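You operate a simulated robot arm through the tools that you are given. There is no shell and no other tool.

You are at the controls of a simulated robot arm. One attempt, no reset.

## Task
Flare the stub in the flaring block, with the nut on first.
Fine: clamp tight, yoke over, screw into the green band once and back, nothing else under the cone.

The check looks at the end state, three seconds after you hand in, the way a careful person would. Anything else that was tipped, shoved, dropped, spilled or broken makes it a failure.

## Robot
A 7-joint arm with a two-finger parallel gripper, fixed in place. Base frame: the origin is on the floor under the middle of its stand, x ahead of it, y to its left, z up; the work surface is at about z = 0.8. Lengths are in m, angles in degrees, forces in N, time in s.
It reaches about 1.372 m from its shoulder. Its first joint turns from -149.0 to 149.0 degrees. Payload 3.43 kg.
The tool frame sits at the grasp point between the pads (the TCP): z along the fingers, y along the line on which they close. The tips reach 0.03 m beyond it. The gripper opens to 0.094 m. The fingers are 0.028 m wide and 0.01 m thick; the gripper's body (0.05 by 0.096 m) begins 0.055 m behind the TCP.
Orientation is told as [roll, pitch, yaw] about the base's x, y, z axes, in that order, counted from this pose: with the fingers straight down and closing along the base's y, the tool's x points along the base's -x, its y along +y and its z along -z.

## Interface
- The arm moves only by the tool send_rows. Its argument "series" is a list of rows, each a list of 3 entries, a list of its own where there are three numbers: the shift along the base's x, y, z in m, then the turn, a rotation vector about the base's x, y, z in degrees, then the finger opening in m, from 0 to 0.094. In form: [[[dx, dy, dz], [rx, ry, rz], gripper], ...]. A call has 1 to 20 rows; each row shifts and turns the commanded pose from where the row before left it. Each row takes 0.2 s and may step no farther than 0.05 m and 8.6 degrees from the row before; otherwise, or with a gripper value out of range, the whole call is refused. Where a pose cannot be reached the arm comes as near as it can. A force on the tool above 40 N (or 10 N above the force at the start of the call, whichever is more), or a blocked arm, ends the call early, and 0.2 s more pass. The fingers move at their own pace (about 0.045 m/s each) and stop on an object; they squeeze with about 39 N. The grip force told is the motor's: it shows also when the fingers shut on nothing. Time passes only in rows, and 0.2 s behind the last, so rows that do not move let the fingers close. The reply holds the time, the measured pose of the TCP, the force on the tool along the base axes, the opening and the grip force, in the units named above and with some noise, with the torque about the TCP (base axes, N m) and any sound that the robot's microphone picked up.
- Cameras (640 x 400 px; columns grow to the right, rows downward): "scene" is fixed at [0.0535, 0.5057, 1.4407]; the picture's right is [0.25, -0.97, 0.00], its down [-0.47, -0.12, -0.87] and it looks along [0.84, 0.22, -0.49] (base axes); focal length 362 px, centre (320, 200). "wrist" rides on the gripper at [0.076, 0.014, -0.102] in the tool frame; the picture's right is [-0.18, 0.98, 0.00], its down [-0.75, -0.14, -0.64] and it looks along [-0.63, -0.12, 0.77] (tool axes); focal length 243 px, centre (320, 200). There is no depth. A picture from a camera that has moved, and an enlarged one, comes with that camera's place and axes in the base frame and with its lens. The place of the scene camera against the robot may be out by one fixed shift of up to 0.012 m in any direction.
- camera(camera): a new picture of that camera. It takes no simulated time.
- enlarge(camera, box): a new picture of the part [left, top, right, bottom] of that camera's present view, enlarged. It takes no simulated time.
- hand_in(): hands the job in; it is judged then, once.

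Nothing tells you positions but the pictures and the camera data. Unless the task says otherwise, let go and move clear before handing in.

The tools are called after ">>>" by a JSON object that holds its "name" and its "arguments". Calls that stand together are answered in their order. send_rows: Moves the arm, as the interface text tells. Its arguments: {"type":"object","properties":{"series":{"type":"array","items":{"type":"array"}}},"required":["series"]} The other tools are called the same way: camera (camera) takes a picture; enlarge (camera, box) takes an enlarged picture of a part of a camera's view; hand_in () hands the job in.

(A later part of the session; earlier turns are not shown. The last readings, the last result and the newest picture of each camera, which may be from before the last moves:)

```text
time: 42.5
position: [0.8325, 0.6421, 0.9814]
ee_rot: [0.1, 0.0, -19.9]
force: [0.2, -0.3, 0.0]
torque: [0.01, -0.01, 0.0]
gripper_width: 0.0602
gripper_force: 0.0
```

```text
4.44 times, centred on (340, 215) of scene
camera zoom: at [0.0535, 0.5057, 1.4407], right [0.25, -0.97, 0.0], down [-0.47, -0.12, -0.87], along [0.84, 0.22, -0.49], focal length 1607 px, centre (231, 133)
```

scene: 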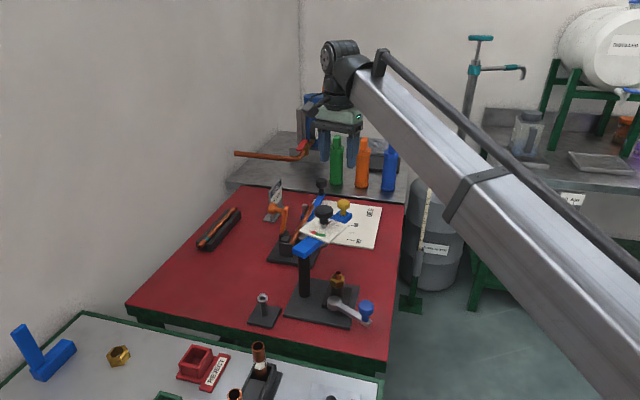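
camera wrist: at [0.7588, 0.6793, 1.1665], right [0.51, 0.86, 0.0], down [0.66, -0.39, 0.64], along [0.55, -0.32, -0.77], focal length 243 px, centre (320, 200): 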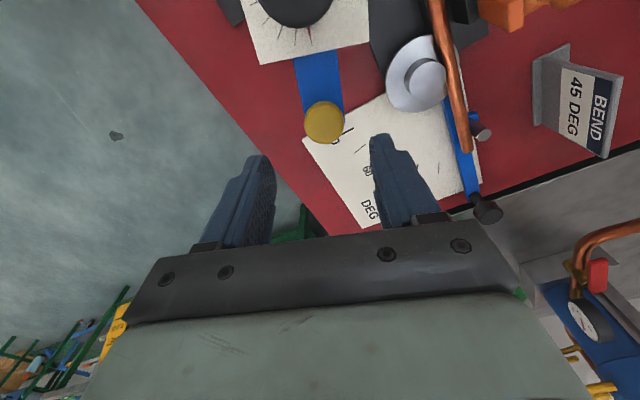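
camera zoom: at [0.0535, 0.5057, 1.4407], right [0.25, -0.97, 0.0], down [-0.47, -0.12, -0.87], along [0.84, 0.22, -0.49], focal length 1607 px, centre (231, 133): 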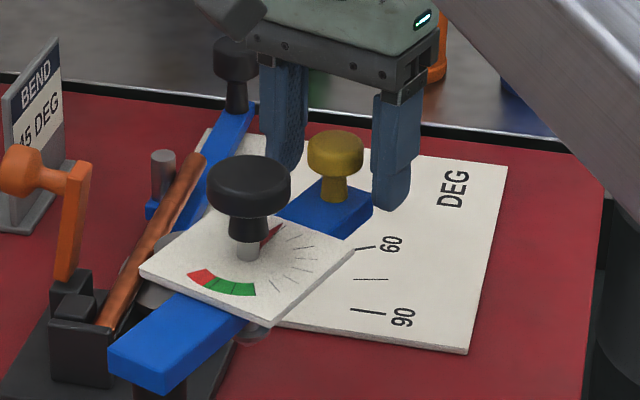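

The fingers straddle the yellow handle. I'll close to a light cage and begin swinging the yoke clockwise toward the stub.

>>> {"name": "send_rows", "arguments": {"series": [[[-0.003, 0, 0], [0, 0, 0], 0.037], [[0, 0, 0], [0, 0, 0], 0.037], [[-0.0045, -0.0111, 0], [0, 0, -4], 0.037], [[-0.0053, -0.0108, 0], [0, 0, -4], 0.037], [[-0.006, -0.0103, 0], [0, 0, -4], 0.037], [[0, 0, 0], [0, 0, 0], 0.037]]}}

>>> {"name": "enlarge", "arguments": {"camera": "wrist", "box": [220, 80, 420, 240]}}

>>> {"name": "enlarge", "arguments": {"camera": "scene", "box": [270, 180, 400, 330]}}

```text
time: 43.9
position: [0.8123, 0.6112, 0.9837]
ee_rot: [0.1, 0.0, -31.8]
force: [-0.2, -0.6, -0.3]
torque: [-0.02, -0.01, -0.02]
gripper_width: 0.0371
gripper_force: 0.0
```

```text
2.50 times, centred on (320, 160) of wrist
camera zoom: at [0.7546, 0.6636, 1.0845], right [0.68, 0.74, 0.0], down [0.56, -0.52, 0.64], along [0.47, -0.43, -0.77], focal length 606 px, centre (320, 300)
```

zoom: 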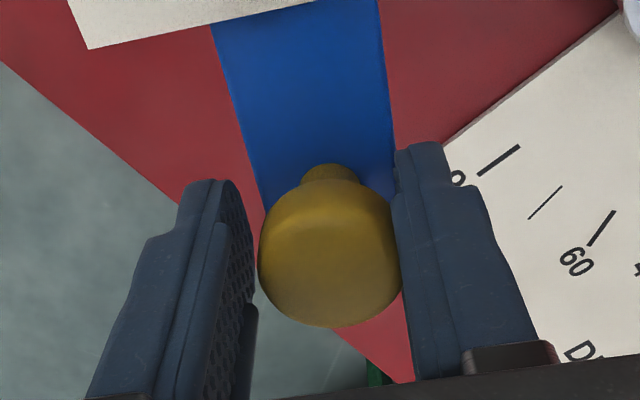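

```text
2.67 times, centred on (335, 255) of scene
camera zoom: at [0.0535, 0.5057, 1.4407], right [0.25, -0.97, 0.0], down [-0.47, -0.12, -0.87], along [0.84, 0.22, -0.49], focal length 964 px, centre (280, 53)
```

zoom: 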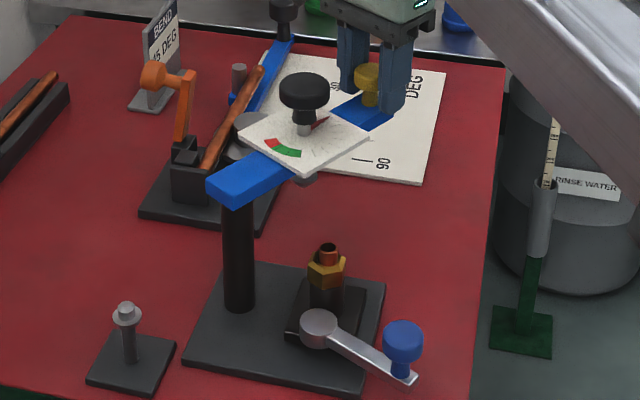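

The yoke swings smoothly with the handle. Continuing the arc.

>>> {"name": "send_rows", "arguments": {"series": [[[-0.0067, -0.0099, 0], [0, 0, -4], 0.037], [[-0.0074, -0.0095, 0], [0, 0, -4], 0.037], [[-0.008, -0.0088, 0], [0, 0, -4], 0.037], [[-0.0087, -0.0083, 0], [0, 0, -4], 0.037], [[-0.0092, -0.0077, 0], [0, 0, -4], 0.037], [[0, 0, 0], [0, 0, 0], 0.037]]}}

>>> {"name": "enlarge", "arguments": {"camera": "scene", "box": [270, 180, 400, 330]}}

>>> {"name": "enlarge", "arguments": {"camera": "wrist", "box": [220, 80, 420, 240]}}

```text
time: 45.3
position: [0.7709, 0.5665, 0.9833]
ee_rot: [0.1, 0.0, -52.0]
force: [-0.1, -0.6, 0.0]
torque: [0.01, 0.0, 0.0]
gripper_width: 0.0369
gripper_force: 0.1
```

```text
2.67 times, centred on (335, 255) of scene
camera zoom: at [0.0535, 0.5057, 1.4407], right [0.25, -0.97, 0.0], down [-0.47, -0.12, -0.87], along [0.84, 0.22, -0.49], focal length 964 px, centre (280, 53)
```

zoom: 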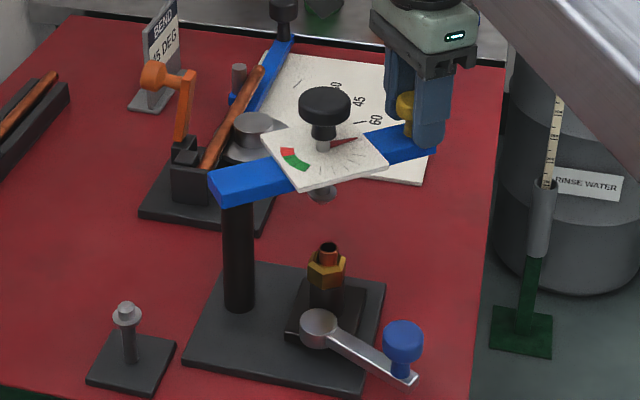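

```text
2.50 times, centred on (320, 160) of wrist
camera zoom: at [0.7351, 0.6354, 1.0852], right [0.89, 0.46, 0.0], down [0.35, -0.68, 0.64], along [0.3, -0.57, -0.77], focal length 606 px, centre (320, 300)
```

zoom: 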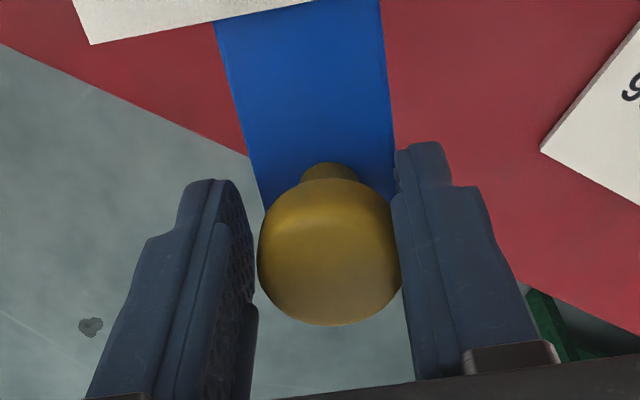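

The cone hangs around z 0.90, just above the stub's top, so it will pass over. I'll keep swinging in stages.

>>> {"name": "send_rows", "arguments": {"series": [[[-0.0096, -0.007, 0], [0, 0, -4], 0.037], [[-0.0102, -0.0064, 0], [0, 0, -4], 0.037], [[-0.0106, -0.0056, 0], [0, 0, -4], 0.037], [[-0.0109, -0.0048, 0], [0, 0, -4], 0.037], [[0, 0, 0], [0, 0, 0], 0.037]]}}

>>> {"name": "enlarge", "arguments": {"camera": "scene", "box": [280, 200, 380, 300]}}

>>> {"name": "enlarge", "arguments": {"camera": "wrist", "box": [220, 80, 420, 240]}}

```text
time: 46.5
position: [0.731, 0.5434, 0.984]
ee_rot: [0.2, 0.1, -67.9]
force: [-0.4, 0.5, 0.4]
torque: [0.0, 0.01, 0.01]
gripper_width: 0.0371
gripper_force: 0.0
```

```text
4.00 times, centred on (330, 250) of scene
camera zoom: at [0.0535, 0.5057, 1.4407], right [0.25, -0.97, 0.0], down [-0.47, -0.12, -0.87], along [0.84, 0.22, -0.49], focal length 1446 px, centre (280, 0)
```

zoom: 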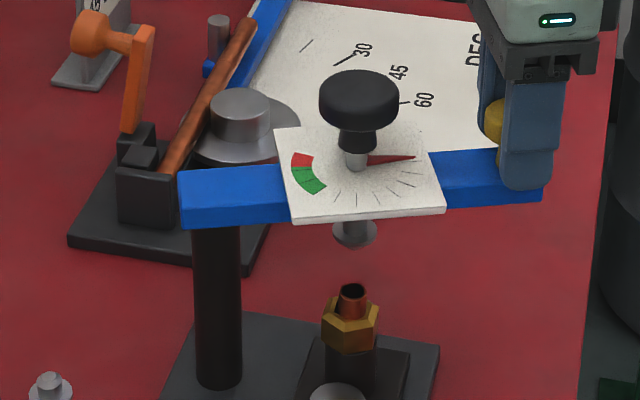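

```text
2.50 times, centred on (320, 160) of wrist
camera zoom: at [0.7153, 0.6188, 1.0852], right [0.98, 0.2, 0.0], down [0.15, -0.75, 0.64], along [0.13, -0.63, -0.77], focal length 606 px, centre (320, 300)
```

zoom: 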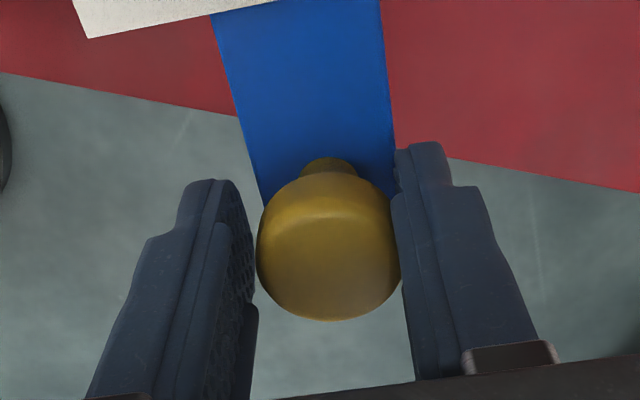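

The cone is approaching the stub. I'll do another 12° and check.

>>> {"name": "send_rows", "arguments": {"series": [[[-0.0113, -0.0041, 0], [0, 0, -4], 0.037], [[-0.0115, -0.0033, 0], [0, 0, -4], 0.037], [[-0.0117, -0.0024, 0], [0, 0, -4], 0.037], [[0, 0, 0], [0, 0, 0], 0.037]]}}

>>> {"name": "enlarge", "arguments": {"camera": "scene", "box": [280, 200, 380, 300]}}

>>> {"name": "enlarge", "arguments": {"camera": "wrist", "box": [220, 80, 420, 240]}}

```text
time: 47.5
position: [0.6962, 0.5334, 0.9817]
ee_rot: [0.1, 0.0, -79.9]
force: [-0.1, 0.5, -1.1]
torque: [0.0, -0.01, 0.01]
gripper_width: 0.0371
gripper_force: 0.1
```

```text
4.00 times, centred on (330, 250) of scene
camera zoom: at [0.0535, 0.5057, 1.4407], right [0.25, -0.97, 0.0], down [-0.47, -0.12, -0.87], along [0.84, 0.22, -0.49], focal length 1446 px, centre (280, 0)
```

zoom: 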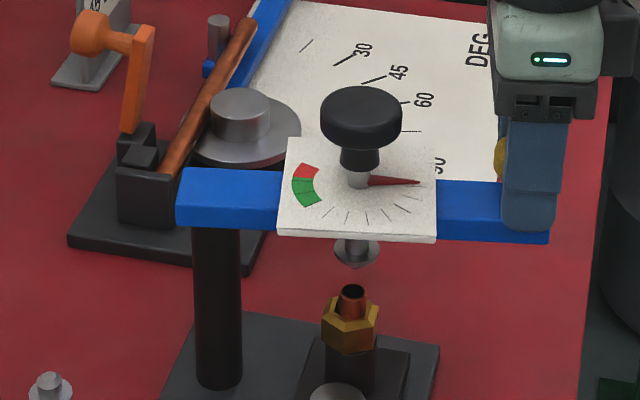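

```text
2.50 times, centred on (320, 160) of wrist
camera zoom: at [0.6973, 0.6102, 1.0844], right [1.0, -0.01, 0.0], down [-0.01, -0.77, 0.64], along [-0.01, -0.64, -0.77], focal length 606 px, centre (320, 300)
```

zoom: 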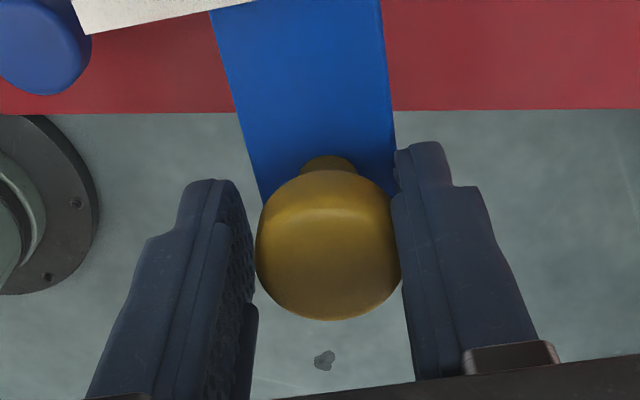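

The cone is about 1 cm short of the stub axis. I'll nudge another 4° and look again.

>>> {"name": "send_rows", "arguments": {"series": [[[-0.006, -0.0009, 0], [0, 0, -2], 0.037], [[-0.006, -0.0007, 0], [0, 0, -2], 0.037], [[0, 0, 0], [0, 0, 0], 0.037]]}}

>>> {"name": "enlarge", "arguments": {"camera": "scene", "box": [310, 240, 370, 300]}}

>>> {"name": "enlarge", "arguments": {"camera": "wrist", "box": [220, 80, 420, 240]}}

```text
time: 48.3
position: [0.683, 0.5315, 0.9812]
ee_rot: [0.1, -0.1, -83.9]
force: [-2.5, -0.1, -0.1]
torque: [-0.04, 0.01, 0.01]
gripper_width: 0.0383
gripper_force: 0.7
```

```text
6.67 times, centred on (340, 270) of scene
camera zoom: at [0.0535, 0.5057, 1.4407], right [0.25, -0.97, 0.0], down [-0.47, -0.12, -0.87], along [0.84, 0.22, -0.49], focal length 2410 px, centre (187, -267)
```

zoom: 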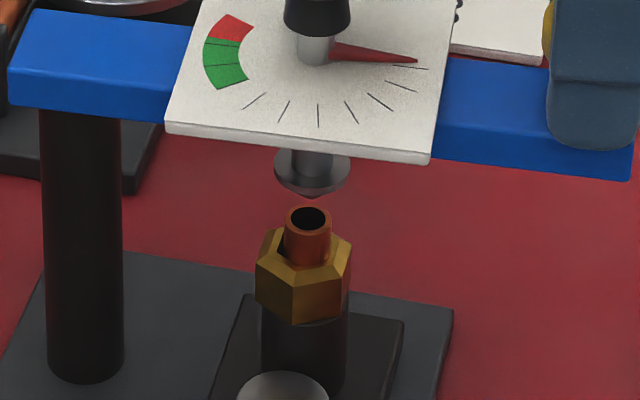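

```text
2.50 times, centred on (320, 160) of wrist
camera zoom: at [0.6891, 0.6091, 1.0839], right [1.0, -0.08, 0.0], down [-0.06, -0.76, 0.64], along [-0.05, -0.64, -0.77], focal length 606 px, centre (320, 300)
```

zoom: 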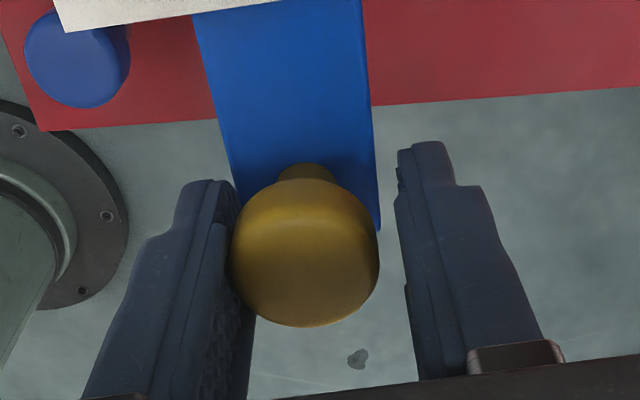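

The yoke has jumped ahead in the cage toward its seat, which suggests a detent over the stub. I'll open the fingers to let it settle and check.

>>> {"name": "send_rows", "arguments": {"series": [[[0, 0, 0], [0, 0, 0], 0.06], [[0, 0, 0], [0, 0, 0], 0.06], [[0, 0, 0], [0, 0, 0], 0.06]]}}

>>> {"name": "enlarge", "arguments": {"camera": "scene", "box": [310, 240, 370, 300]}}

>>> {"name": "enlarge", "arguments": {"camera": "wrist", "box": [220, 80, 420, 240]}}

```text
time: 49.1
position: [0.684, 0.5315, 0.983]
ee_rot: [0.1, -0.1, -84.0]
force: [-0.5, 0.6, 0.6]
torque: [-0.02, -0.02, -0.03]
gripper_width: 0.06
gripper_force: 0.1
```

```text
6.67 times, centred on (340, 270) of scene
camera zoom: at [0.0535, 0.5057, 1.4407], right [0.25, -0.97, 0.0], down [-0.47, -0.12, -0.87], along [0.84, 0.22, -0.49], focal length 2410 px, centre (187, -267)
```

zoom: 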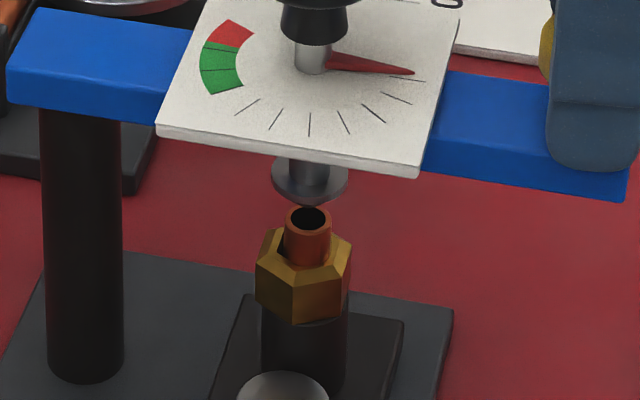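

```text
2.50 times, centred on (320, 160) of wrist
camera zoom: at [0.6895, 0.609, 1.0838], right [1.0, -0.08, 0.0], down [-0.06, -0.76, 0.64], along [-0.05, -0.64, -0.77], focal length 606 px, centre (320, 300)
```

zoom: 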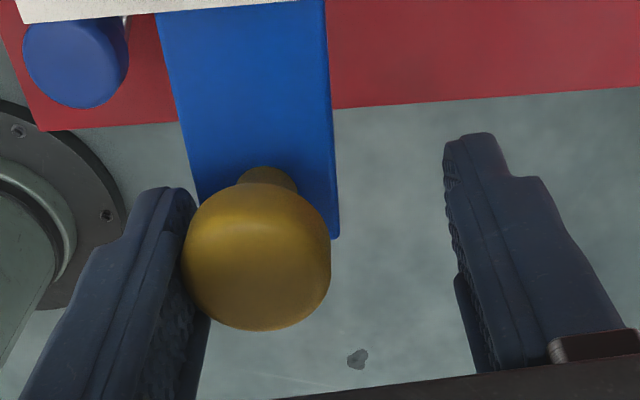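

The yoke is being drawn further and rests against the leading finger. I'll ease the hand along so it can seat gently.

>>> {"name": "send_rows", "arguments": {"series": [[[-0.004, -0.0004, 0], [0, 0, -1.5], 0.06], [[-0.004, -0.0003, 0], [0, 0, -1.5], 0.06], [[0, 0, 0], [0, 0, 0], 0.06], [[0, 0, 0], [0, 0, 0], 0.06]]}}

>>> {"name": "enlarge", "arguments": {"camera": "scene", "box": [310, 240, 370, 300]}}

>>> {"name": "enlarge", "arguments": {"camera": "wrist", "box": [220, 80, 420, 240]}}

```text
time: 50.1
position: [0.6768, 0.5296, 0.9825]
ee_rot: [0.2, 0.0, -86.8]
force: [-0.2, -0.6, -0.7]
torque: [-0.01, -0.01, -0.01]
gripper_width: 0.0603
gripper_force: 0.0
```

```text
6.67 times, centred on (340, 270) of scene
camera zoom: at [0.0535, 0.5057, 1.4407], right [0.25, -0.97, 0.0], down [-0.47, -0.12, -0.87], along [0.84, 0.22, -0.49], focal length 2410 px, centre (187, -267)
```

zoom: 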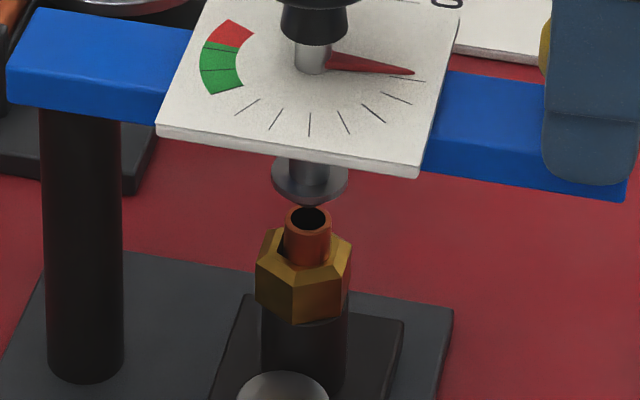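

```text
2.50 times, centred on (320, 160) of wrist
camera zoom: at [0.6864, 0.6072, 1.0846], right [0.99, -0.13, 0.0], down [-0.1, -0.76, 0.64], along [-0.08, -0.64, -0.77], focal length 606 px, centre (320, 300)
```

zoom: 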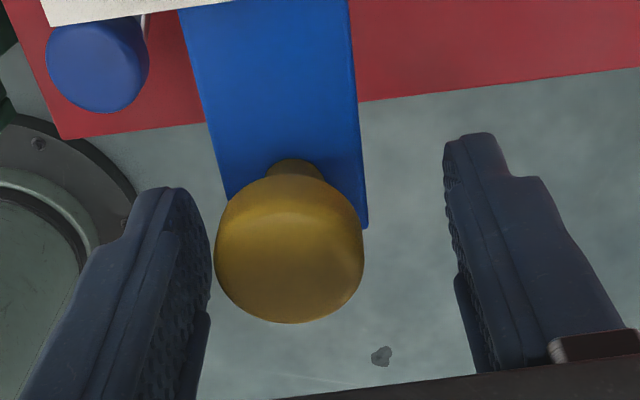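

The yoke has seated by itself pointing straight at −y, and the cone hangs directly over the stub with the needle still at its start. I'll lift off the handle and turn the hand to the start angle above the black knob.

>>> {"name": "send_rows", "arguments": {"series": [[[0, 0, 0.03], [0, 0, 0], 0.06], [[0, 0, 0.035], [0, 0, 0], 0.07], [[0, 0, 0.035], [0, 0, 0], 0.07], [[0, 0.013, 0], [0, 0, 8.4], 0.07], [[0, 0.013, 0], [0, 0, 8.4], 0.07], [[0, 0.013, 0], [0, 0, 8.4], 0.07], [[0, 0.013, 0], [0, 0, 8.4], 0.07], [[0, 0.013, 0], [0, 0, 8.4], 0.07], [[-0.003, 0.013, 0], [0, 0, 8.4], 0.07], [[-0.003, 0.012, 0], [0, 0, 8.4], 0.07], [[0, 0, 0], [0, 0, 8.4], 0.07], [[0, 0, 0], [0, 0, 8.4], 0.07], [[0, 0, 0], [0, 0, 8.4], 0.07], [[0, 0, 0], [0, 0, 3], 0.07], [[0, 0, 0], [0, 0, 0], 0.07]]}}

>>> {"name": "camera", "arguments": {"camera": "wrist"}}

>>> {"name": "enlarge", "arguments": {"camera": "wrist", "box": [220, 40, 420, 200]}}

>>> {"name": "enlarge", "arguments": {"camera": "scene", "box": [280, 200, 380, 300]}}

```text
time: 53.3
position: [0.669, 0.62, 1.0838]
ee_rot: [0.0, 0.1, 0.2]
force: [0.3, 0.1, 0.7]
torque: [0.02, -0.01, 0.0]
gripper_width: 0.0704
gripper_force: 0.0
```

```text
taken
camera wrist: at [0.5936, 0.6338, 1.1853], right [0.18, 0.98, 0.0], down [0.75, -0.14, 0.64], along [0.63, -0.11, -0.77], focal length 243 px, centre (320, 200)
```

wrist: 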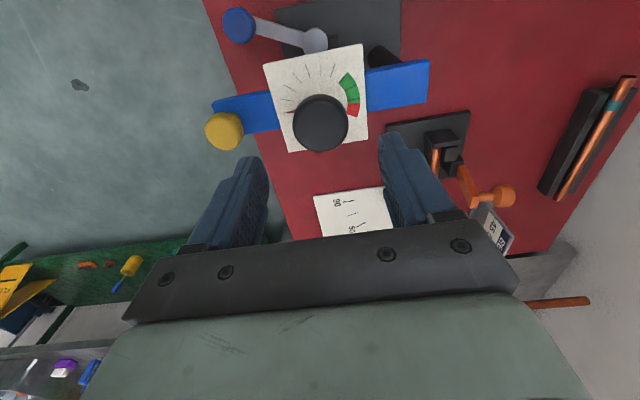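

```text
2.50 times, centred on (320, 120) of wrist
camera zoom: at [0.5936, 0.6338, 1.1853], right [0.18, 0.98, 0.0], down [0.75, -0.14, 0.64], along [0.63, -0.11, -0.77], focal length 606 px, centre (320, 400)
```

zoom: 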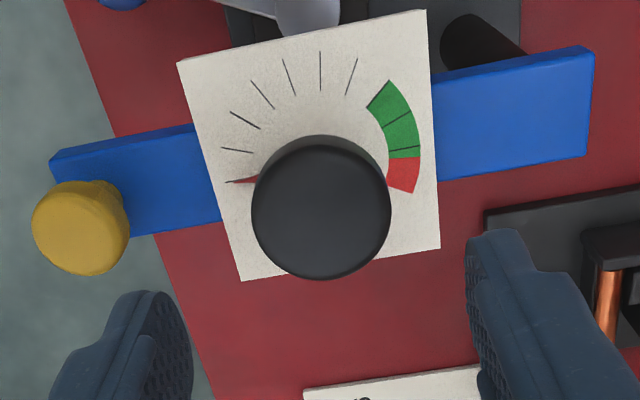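

```text
4.00 times, centred on (330, 250) of scene
camera zoom: at [0.0535, 0.5057, 1.4407], right [0.25, -0.97, 0.0], down [-0.47, -0.12, -0.87], along [0.84, 0.22, -0.49], focal length 1446 px, centre (280, 0)
```

zoom: 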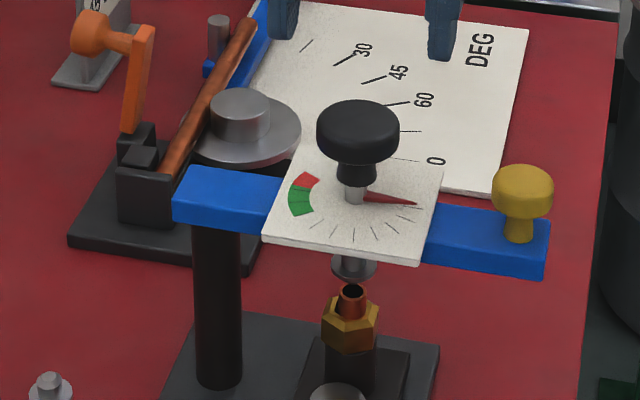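

From here the dial reads clearly: the needle sits at the first tick, the green band begins about 146° clockwise from it and ends near 195°. I'll turn the hand to +82° so one grip can cover about 171° of clockwise turn.

>>> {"name": "send_rows", "arguments": {"series": [[[0.001, 0.0005, 0], [0, 0, 8.2], 0.07], [[0, 0, 0], [0, 0, 8.2], 0.07], [[0, 0, 0], [0, 0, 8.2], 0.07], [[0, 0, 0], [0, 0, 8.2], 0.07], [[0, 0, 0], [0, 0, 8.2], 0.07], [[0, 0, 0], [0, 0, 8.2], 0.07], [[0, 0, 0], [0, 0, 8.2], 0.07], [[0, 0, 0], [0, 0, 8.2], 0.07], [[0, 0, 0], [0, 0, 8.2], 0.07], [[0, 0, 0], [0, 0, 8.2], 0.07], [[0, 0, 0], [0, 0, 0], 0.07]]}}

>>> {"name": "camera", "arguments": {"camera": "wrist"}}

>>> {"name": "enlarge", "arguments": {"camera": "wrist", "box": [220, 60, 420, 220]}}

```text
time: 55.7
position: [0.6724, 0.6205, 1.084]
ee_rot: [0.2, 0.0, 82.2]
force: [0.1, 0.6, 0.7]
torque: [-0.01, -0.01, -0.03]
gripper_width: 0.0701
gripper_force: 0.1
```

```text
taken
camera wrist: at [0.6473, 0.5469, 1.1859], right [-0.95, 0.32, 0.0], down [0.24, 0.73, 0.64], along [0.2, 0.61, -0.77], focal length 243 px, centre (320, 200)
```

wrist: 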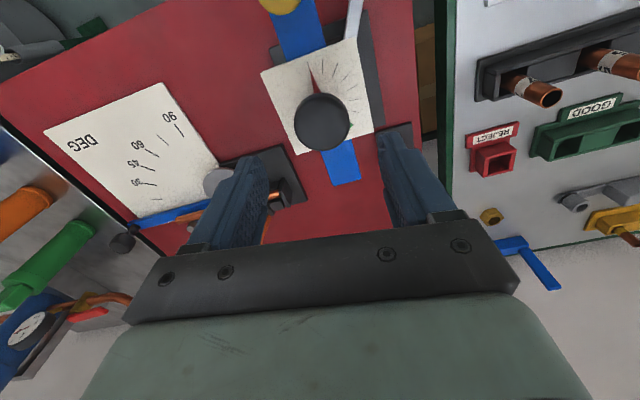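

```text
2.50 times, centred on (320, 140) of wrist
camera zoom: at [0.6473, 0.5469, 1.1859], right [-0.95, 0.32, 0.0], down [0.24, 0.73, 0.64], along [0.2, 0.61, -0.77], focal length 606 px, centre (320, 350)
```

zoom: 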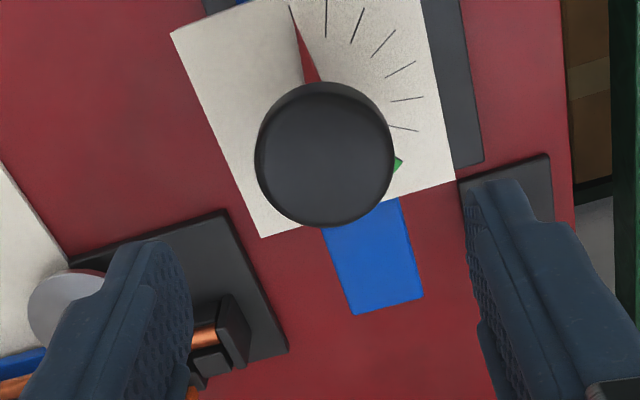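

The knob is centred under the hand to about 2 mm. I'll lower around its cap and grip it.

>>> {"name": "send_rows", "arguments": {"series": [[[-0.002, -0.0003, -0.03], [0, 0, 0], 0.07], [[0, 0, -0.03], [0, 0, 0], 0.07], [[0, 0, -0.018], [0, 0, 0], 0.06], [[0, 0, 0], [0, 0, 0], 0.06], [[0, 0, 0], [0, 0, 0], 0.035], [[0, 0, 0], [0, 0, 0], 0.035], [[0, 0, 0], [0, 0, 0], 0.035]]}}

>>> {"name": "enlarge", "arguments": {"camera": "wrist", "box": [220, 60, 420, 220]}}

>>> {"name": "enlarge", "arguments": {"camera": "scene", "box": [290, 210, 380, 300]}}

```text
time: 57.3
position: [0.6692, 0.6222, 1.0037]
ee_rot: [0.1, 0.0, 82.1]
force: [3.1, 0.2, -3.3]
torque: [0.13, -0.17, -0.01]
gripper_width: 0.043
gripper_force: 45.1
```

```text
2.50 times, centred on (320, 140) of wrist
camera zoom: at [0.6458, 0.5496, 1.1059], right [-0.95, 0.32, 0.0], down [0.24, 0.73, 0.64], along [0.2, 0.61, -0.77], focal length 606 px, centre (320, 350)
```

zoom: 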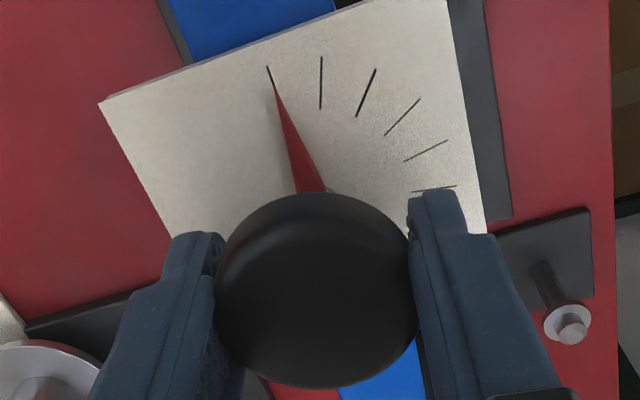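

```text
4.44 times, centred on (335, 255) of scene
camera zoom: at [0.0535, 0.5057, 1.4407], right [0.25, -0.97, 0.0], down [-0.47, -0.12, -0.87], along [0.84, 0.22, -0.49], focal length 1607 px, centre (253, -44)
```

zoom: 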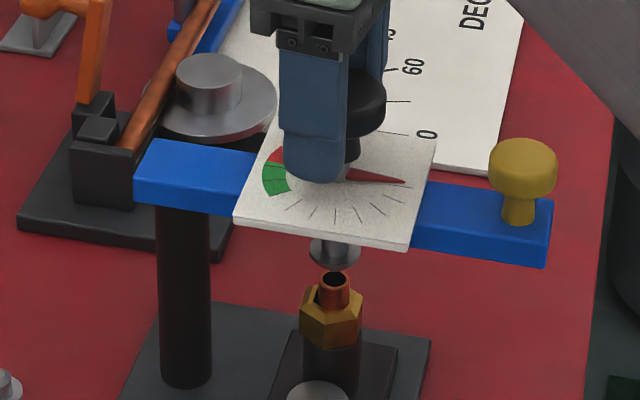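

The grip landed about 3 mm off the knob's axis in y, which would drag it sideways while turning. I'll open, recentre, and regrip.

>>> {"name": "send_rows", "arguments": {"series": [[[0, 0, 0], [0, 0, 0], 0.06], [[0, 0, 0], [0, 0, 0], 0.06], [[-0.0005, -0.003, 0], [0, 0, 0], 0.06], [[0, 0, 0], [0, 0, 0], 0.06]]}}

>>> {"name": "enlarge", "arguments": {"camera": "wrist", "box": [220, 60, 420, 220]}}

```text
time: 58.3
position: [0.6699, 0.6183, 1.0051]
ee_rot: [0.0, 0.0, 82.0]
force: [-0.5, 0.2, 0.2]
torque: [0.02, -0.03, 0.0]
gripper_width: 0.06
gripper_force: 0.1
```

```text
2.50 times, centred on (320, 140) of wrist
camera zoom: at [0.6446, 0.5457, 1.1067], right [-0.95, 0.32, 0.0], down [0.24, 0.73, 0.64], along [0.2, 0.61, -0.77], focal length 606 px, centre (320, 350)
```

zoom: 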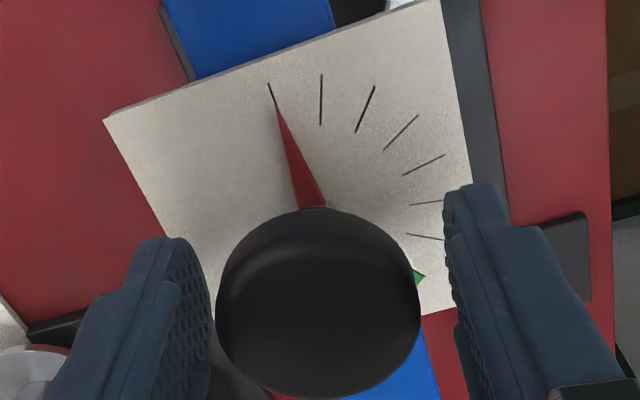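

Now the knob's axis is within half a millimetre of the hand's. I'll close on it and make a first small clockwise turn.

>>> {"name": "send_rows", "arguments": {"series": [[[0, 0, 0], [0, 0, 0], 0.035], [[0, 0, 0], [0, 0, 0], 0.035], [[0, 0, 0], [0, 0, 0], 0.035], [[0, 0, 0], [0, 0, -6], 0.035], [[0, 0, 0], [0, 0, -6], 0.035], [[0, 0, 0], [0, 0, 0], 0.035]]}}

>>> {"name": "enlarge", "arguments": {"camera": "wrist", "box": [220, 60, 420, 220]}}

>>> {"name": "enlarge", "arguments": {"camera": "scene", "box": [290, 210, 380, 300]}}

```text
time: 59.7
position: [0.6706, 0.6181, 1.005]
ee_rot: [0.2, 0.0, 70.1]
force: [3.8, 4.2, -10.8]
torque: [0.0, -0.37, 0.0]
gripper_width: 0.043
gripper_force: 44.7
```

```text
2.50 times, centred on (320, 140) of wrist
camera zoom: at [0.6303, 0.5524, 1.1067], right [-0.86, 0.51, 0.0], down [0.39, 0.66, 0.64], along [0.32, 0.55, -0.77], focal length 606 px, centre (320, 350)
```

zoom: 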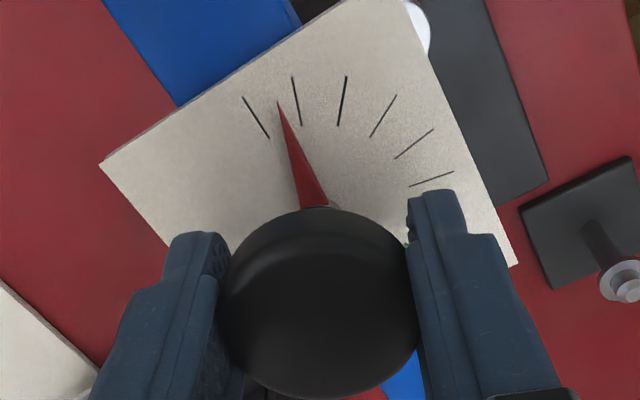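

```text
4.44 times, centred on (335, 255) of scene
camera zoom: at [0.0535, 0.5057, 1.4407], right [0.25, -0.97, 0.0], down [-0.47, -0.12, -0.87], along [0.84, 0.22, -0.49], focal length 1607 px, centre (253, -44)
```

zoom: 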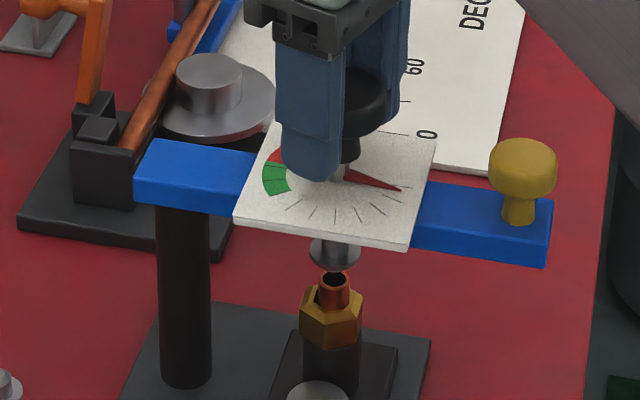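

The needle follows the hand, and the knob pulls down as it screws in. I'll keep turning while lowering the hand along with it.

>>> {"name": "send_rows", "arguments": {"series": [[[0, 0, -0.001], [0, 0, -4], 0.035], [[0, 0, -0.0006], [0, 0, -6], 0.035], [[0, 0, -0.0006], [0, 0, -6], 0.035], [[0, 0, -0.0006], [0, 0, -6], 0.035], [[0, 0, 0], [0, 0, 0], 0.035]]}}

>>> {"name": "enlarge", "arguments": {"camera": "wrist", "box": [220, 60, 420, 220]}}

>>> {"name": "enlarge", "arguments": {"camera": "scene", "box": [290, 210, 380, 300]}}

```text
time: 60.9
position: [0.6682, 0.6181, 1.0023]
ee_rot: [0.2, 0.0, 48.1]
force: [2.9, 24.7, 25.8]
torque: [0.43, 0.0, 0.02]
gripper_width: 0.0431
gripper_force: 44.9
```

```text
2.50 times, centred on (320, 140) of wrist
camera zoom: at [0.607, 0.5711, 1.1053], right [-0.61, 0.79, 0.0], down [0.61, 0.46, 0.64], along [0.51, 0.39, -0.77], focal length 606 px, centre (320, 350)
```

zoom: 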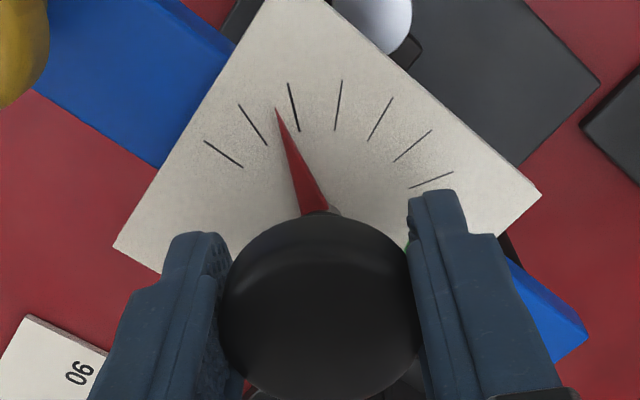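

```text
4.44 times, centred on (335, 255) of scene
camera zoom: at [0.0535, 0.5057, 1.4407], right [0.25, -0.97, 0.0], down [-0.47, -0.12, -0.87], along [0.84, 0.22, -0.49], focal length 1607 px, centre (253, -44)
```

zoom: 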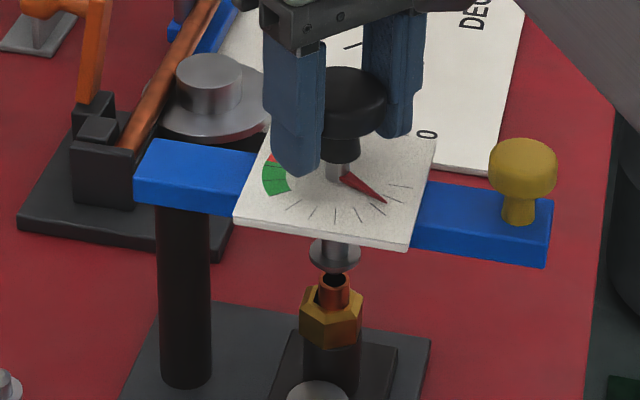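

The reading shows I'm pressing down too fast and about 1 mm off in y. I'll ease up and over a little before continuing.

>>> {"name": "send_rows", "arguments": {"series": [[[0, 0.0012, 0.0012], [0, 0, 0], 0.035], [[0, 0, 0], [0, 0, 0], 0.035]]}}

```text
time: 61.5
position: [0.6682, 0.6177, 1.0038]
ee_rot: [0.0, 0.0, 48.1]
force: [-0.4, 16.2, 17.7]
torque: [1.05, -0.77, -0.03]
gripper_width: 0.0431
gripper_force: 45.2
```

Still some side and vertical load. I'll ease further in the same direction.

>>> {"name": "send_rows", "arguments": {"series": [[[0, 0.0015, 0.0018], [0, 0, 0], 0.035], [[0, 0, 0], [0, 0, 0], 0.035]]}}

>>> {"name": "enlarge", "arguments": {"camera": "wrist", "box": [220, 60, 420, 220]}}

```text
time: 62.1
position: [0.669, 0.6184, 1.0037]
ee_rot: [0.0, 0.2, 48.0]
force: [-3.1, -7.1, -15.1]
torque: [0.64, -0.69, -0.02]
gripper_width: 0.0431
gripper_force: 44.9
```

```text
2.50 times, centred on (320, 140) of wrist
camera zoom: at [0.6076, 0.5721, 1.1057], right [-0.61, 0.79, 0.0], down [0.61, 0.47, 0.64], along [0.51, 0.39, -0.77], focal length 606 px, centre (320, 350)
```

zoom: 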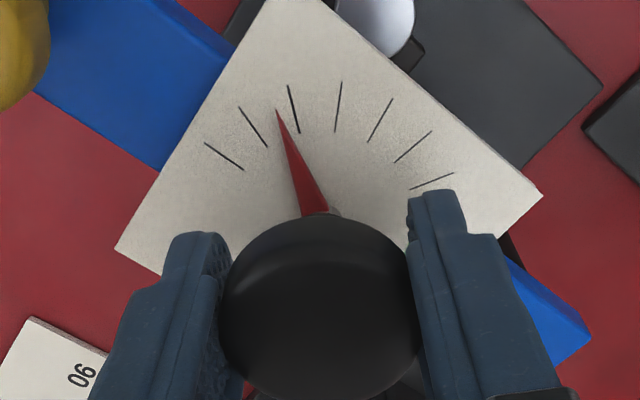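

The load is now near balanced. I'll trim it and continue turning without further lowering, watching how the vertical force develops.

>>> {"name": "send_rows", "arguments": {"series": [[[0, -0.0004, -0.0007], [0, 0, 0], 0.035], [[0, 0, 0], [0, 0, -6], 0.035], [[0, 0, 0], [0, 0, -6], 0.035], [[0, 0, 0], [0, 0, 0], 0.035]]}}

>>> {"name": "enlarge", "arguments": {"camera": "wrist", "box": [220, 60, 420, 220]}}

```text
time: 63.1
position: [0.6681, 0.6191, 1.0047]
ee_rot: [0.0, 0.1, 36.0]
force: [-2.8, -20.5, -24.4]
torque: [-0.4, 0.56, -0.01]
gripper_width: 0.0432
gripper_force: 45.3
```

```text
2.50 times, centred on (320, 140) of wrist
camera zoom: at [0.599, 0.586, 1.1057], right [-0.43, 0.9, 0.0], down [0.69, 0.33, 0.64], along [0.58, 0.27, -0.77], focal length 606 px, centre (320, 350)
```

zoom: 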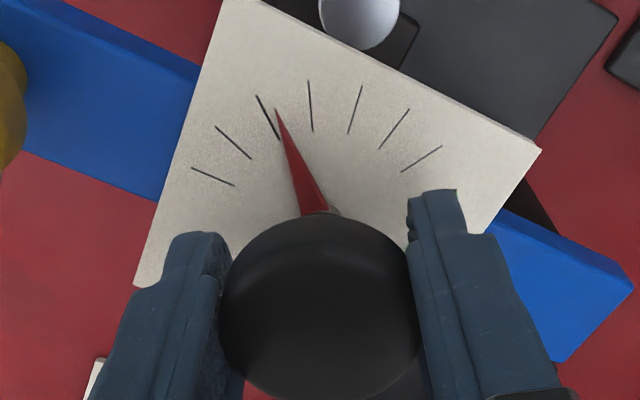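

The needle is at about 46° of turn. I'll trim the hand by the measured load (down and −y about 1 mm) and continue.

>>> {"name": "send_rows", "arguments": {"series": [[[0, -0.0012, -0.0013], [0, 0, 0], 0.035], [[0, 0, 0], [0, 0, -5], 0.035], [[0, 0, 0], [0, 0, -5], 0.035], [[0, 0, 0], [0, 0, 0], 0.035]]}}

>>> {"name": "enlarge", "arguments": {"camera": "wrist", "box": [220, 60, 420, 220]}}

>>> {"name": "enlarge", "arguments": {"camera": "scene", "box": [290, 210, 380, 300]}}

```text
time: 64.1
position: [0.668, 0.6191, 1.0041]
ee_rot: [0.1, 0.0, 26.0]
force: [-0.2, -10.4, -7.7]
torque: [-0.48, 0.94, -0.03]
gripper_width: 0.0432
gripper_force: 44.9
```

```text
2.50 times, centred on (320, 140) of wrist
camera zoom: at [0.5935, 0.5986, 1.1056], right [-0.27, 0.96, 0.0], down [0.74, 0.2, 0.64], along [0.62, 0.17, -0.77], focal length 606 px, centre (320, 350)
```

zoom: 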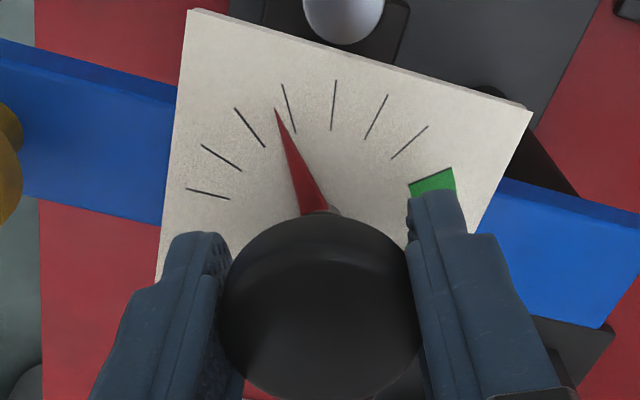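

```text
4.44 times, centred on (335, 255) of scene
camera zoom: at [0.0535, 0.5057, 1.4407], right [0.25, -0.97, 0.0], down [-0.47, -0.12, -0.87], along [0.84, 0.22, -0.49], focal length 1607 px, centre (253, -44)
```

zoom: 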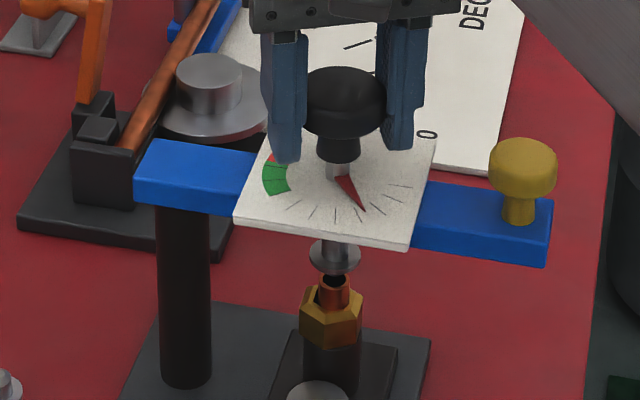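

It's turning well, at about 56° now and with small loads. I'll continue in slightly larger bites with a small trim each time.

>>> {"name": "send_rows", "arguments": {"series": [[[0, -0.0006, -0.0005], [0, 0, -5], 0.035], [[0, 0, -0.0003], [0, 0, -5], 0.035], [[0, 0, -0.0003], [0, 0, -5], 0.035], [[0, 0, 0], [0, 0, 0], 0.035]]}}

>>> {"name": "enlarge", "arguments": {"camera": "wrist", "box": [220, 60, 420, 220]}}

```text
time: 65.1
position: [0.6682, 0.6196, 1.0043]
ee_rot: [0.3, -0.2, 11.1]
force: [4.0, 16.1, 12.5]
torque: [-0.08, 0.74, 0.0]
gripper_width: 0.0431
gripper_force: 45.3
```

```text
2.50 times, centred on (320, 140) of wrist
camera zoom: at [0.5902, 0.6186, 1.1055], right [-0.01, 1.0, 0.01], down [0.77, 0.0, 0.64], along [0.64, 0.01, -0.77], focal length 606 px, centre (320, 350)
```

zoom: 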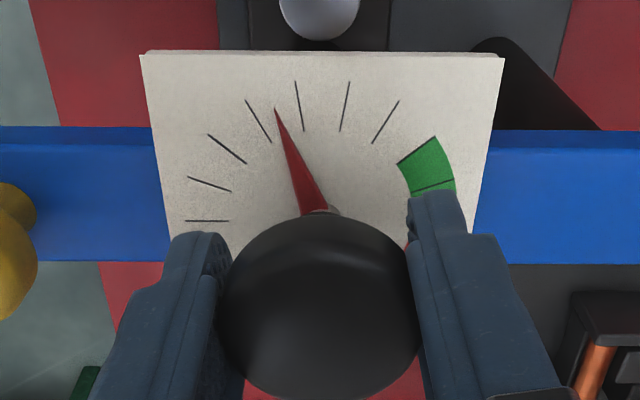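

At about 71° of turn, the load is moderate and reversed. I'll trim the other way and continue.

>>> {"name": "send_rows", "arguments": {"series": [[[0, 0.0008, 0.0005], [0, 0, -5], 0.035], [[0, 0, 0], [0, 0, -5], 0.035], [[0, 0, 0], [0, 0, -5], 0.035], [[0, 0, 0], [0, 0, 0], 0.035]]}}

>>> {"name": "enlarge", "arguments": {"camera": "wrist", "box": [220, 60, 420, 220]}}

>>> {"name": "enlarge", "arguments": {"camera": "scene", "box": [290, 210, 380, 300]}}

```text
time: 66.1
position: [0.6676, 0.6203, 1.0037]
ee_rot: [0.2, -0.1, -3.9]
force: [2.2, 22.9, 20.0]
torque: [-0.03, -0.85, 0.03]
gripper_width: 0.0432
gripper_force: 44.7
```

```text
2.50 times, centred on (320, 140) of wrist
camera zoom: at [0.5925, 0.6396, 1.1055], right [0.25, 0.97, 0.0], down [0.74, -0.19, 0.64], along [0.62, -0.16, -0.77], focal length 606 px, centre (320, 350)
```

zoom: 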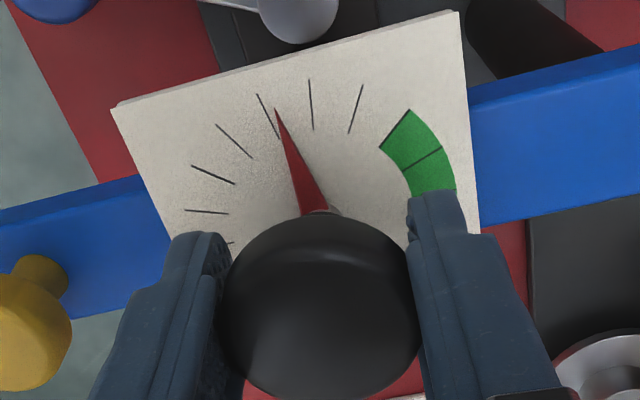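

```text
4.44 times, centred on (335, 255) of scene
camera zoom: at [0.0535, 0.5057, 1.4407], right [0.25, -0.97, 0.0], down [-0.47, -0.12, -0.87], along [0.84, 0.22, -0.49], focal length 1607 px, centre (253, -44)
```

zoom: 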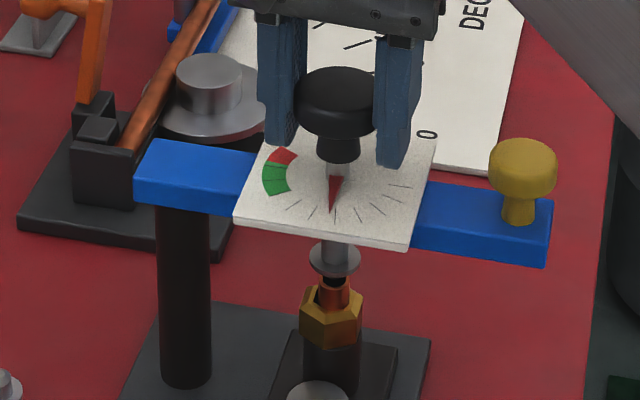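

At about 86°, the needle points toward the robot, halfway to the green. I'll trim up and over a bit and go on.

>>> {"name": "send_rows", "arguments": {"series": [[[0, 0.0012, 0.001], [0, 0, -5], 0.035], [[0, 0, 0], [0, 0, -5], 0.035], [[0, 0, 0], [0, 0, -5], 0.035], [[0, 0, 0], [0, 0, 0], 0.035]]}}

>>> {"name": "enlarge", "arguments": {"camera": "wrist", "box": [220, 60, 420, 220]}}

```text
time: 67.1
position: [0.6674, 0.6208, 1.0034]
ee_rot: [0.3, 0.0, -18.9]
force: [8.8, 27.8, 18.4]
torque: [0.17, 0.18, 0.08]
gripper_width: 0.043
gripper_force: 44.7
```

```text
2.50 times, centred on (320, 140) of wrist
camera zoom: at [0.6, 0.6587, 1.1054], right [0.49, 0.87, 0.01], down [0.67, -0.38, 0.64], along [0.56, -0.31, -0.77], focal length 606 px, centre (320, 350)
```

zoom: 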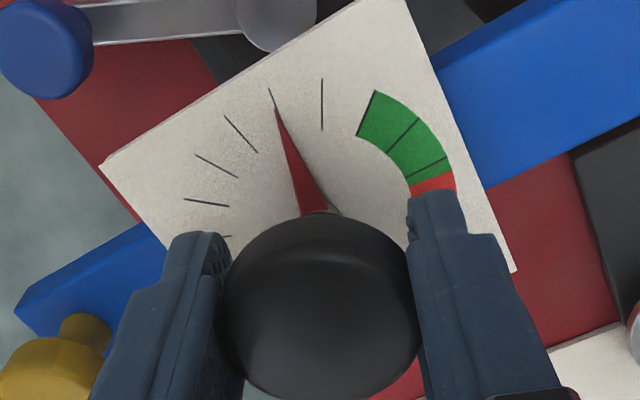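

About 101° turned; the needle sits on the sixth tick, with one more before the green band. I'll trim more strongly in +y and continue.

>>> {"name": "send_rows", "arguments": {"series": [[[0.0005, 0.0017, 0.001], [0, 0, -5], 0.035], [[0, 0, 0], [0, 0, -5], 0.035], [[0, 0, 0], [0, 0, -5], 0.035], [[0, 0, 0], [0, 0, 0], 0.035]]}}

>>> {"name": "enlarge", "arguments": {"camera": "wrist", "box": [220, 60, 420, 220]}}

>>> {"name": "enlarge", "arguments": {"camera": "scene", "box": [290, 210, 380, 300]}}

```text
time: 68.1
position: [0.6687, 0.6214, 1.0045]
ee_rot: [0.1, 0.0, -33.9]
force: [-2.6, 17.9, -2.1]
torque: [-0.15, -0.8, 0.0]
gripper_width: 0.0432
gripper_force: 45.8
```

```text
2.50 times, centred on (320, 140) of wrist
camera zoom: at [0.6134, 0.6759, 1.1055], right [0.7, 0.71, 0.0], down [0.55, -0.54, 0.64], along [0.46, -0.45, -0.77], focal length 606 px, centre (320, 350)
```

zoom: 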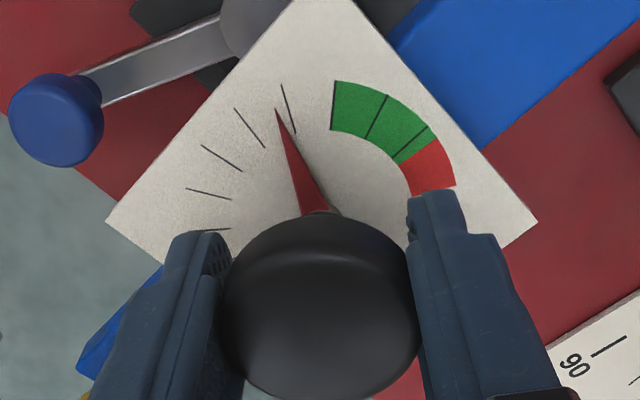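

```text
4.44 times, centred on (335, 255) of scene
camera zoom: at [0.0535, 0.5057, 1.4407], right [0.25, -0.97, 0.0], down [-0.47, -0.12, -0.87], along [0.84, 0.22, -0.49], focal length 1607 px, centre (253, -44)
```

zoom: 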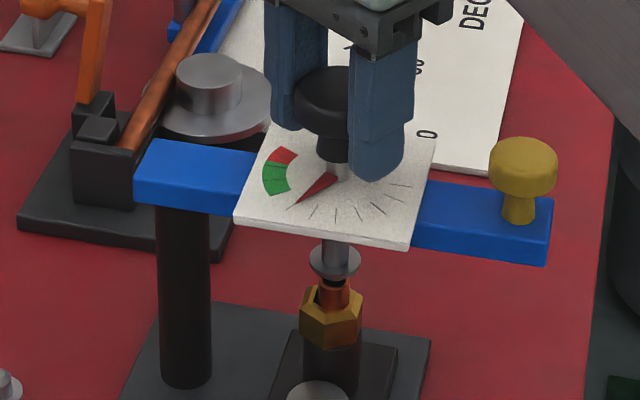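

About 116° turned and the cone is entering the stub's mouth. I'll continue toward the green band.

>>> {"name": "send_rows", "arguments": {"series": [[[0, 0.0011, 0], [0, 0, -5], 0.035], [[0, 0, 0], [0, 0, -5], 0.035], [[0, 0, 0], [0, 0, -5], 0.035], [[0, 0, 0], [0, 0, 0], 0.035]]}}

>>> {"name": "enlarge", "arguments": {"camera": "wrist", "box": [220, 60, 420, 220]}}

```text
time: 69.1
position: [0.669, 0.6219, 1.0034]
ee_rot: [-0.1, 0.0, -49.0]
force: [-4.2, -0.8, -22.0]
torque: [0.65, 0.75, 0.04]
gripper_width: 0.0431
gripper_force: 44.6
```

```text
2.50 times, centred on (320, 140) of wrist
camera zoom: at [0.6303, 0.689, 1.1054], right [0.86, 0.51, 0.0], down [0.39, -0.66, 0.64], along [0.32, -0.55, -0.77], focal length 606 px, centre (320, 350)
```

zoom: 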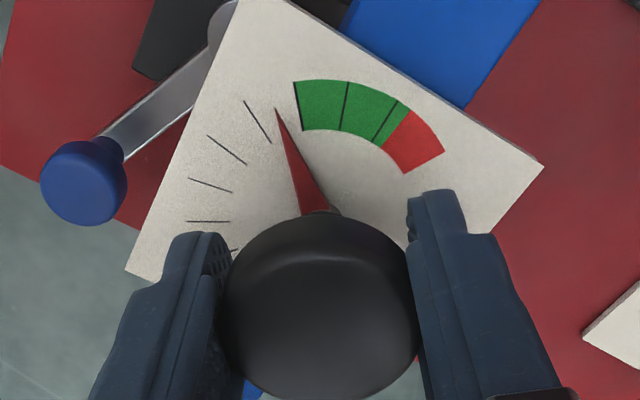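

About 131° turned; the green band starts about 15° ahead. I'll trim down a little and continue.

>>> {"name": "send_rows", "arguments": {"series": [[[0, 0, -0.0013], [0, 0, -4], 0.035], [[0, 0, -0.0002], [0, 0, -5], 0.035], [[0, 0, -0.0002], [0, 0, -5], 0.035], [[0, 0, 0], [0, 0, 0], 0.035]]}}

>>> {"name": "enlarge", "arguments": {"camera": "wrist", "box": [220, 60, 420, 220]}}

>>> {"name": "enlarge", "arguments": {"camera": "scene", "box": [290, 210, 380, 300]}}

```text
time: 70.1
position: [0.6691, 0.6221, 1.0031]
ee_rot: [0.1, 0.0, -63.0]
force: [-1.1, -1.2, -9.3]
torque: [-0.69, -0.25, 0.02]
gripper_width: 0.0431
gripper_force: 45.1
```

```text
2.50 times, centred on (320, 140) of wrist
camera zoom: at [0.6473, 0.6966, 1.1055], right [0.96, 0.28, 0.0], down [0.22, -0.74, 0.64], along [0.18, -0.62, -0.77], focal length 606 px, centre (320, 350)
```

zoom: 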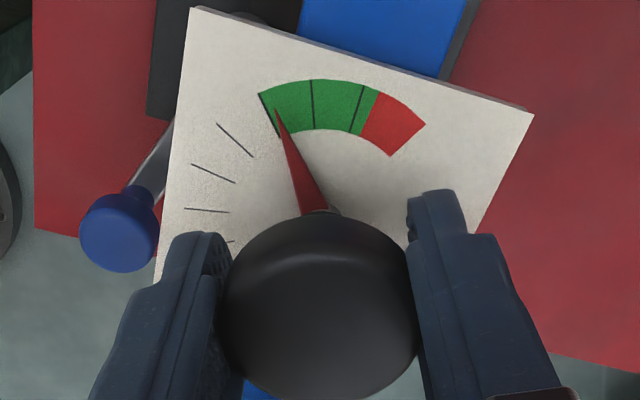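

```text
4.44 times, centred on (335, 255) of scene
camera zoom: at [0.0535, 0.5057, 1.4407], right [0.25, -0.97, 0.0], down [-0.47, -0.12, -0.87], along [0.84, 0.22, -0.49], focal length 1607 px, centre (253, -44)
```

zoom: 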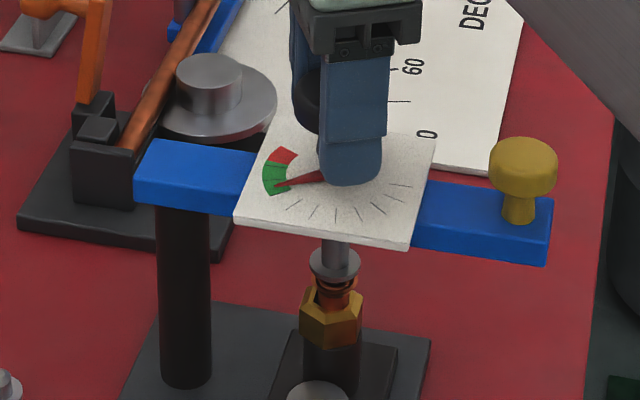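

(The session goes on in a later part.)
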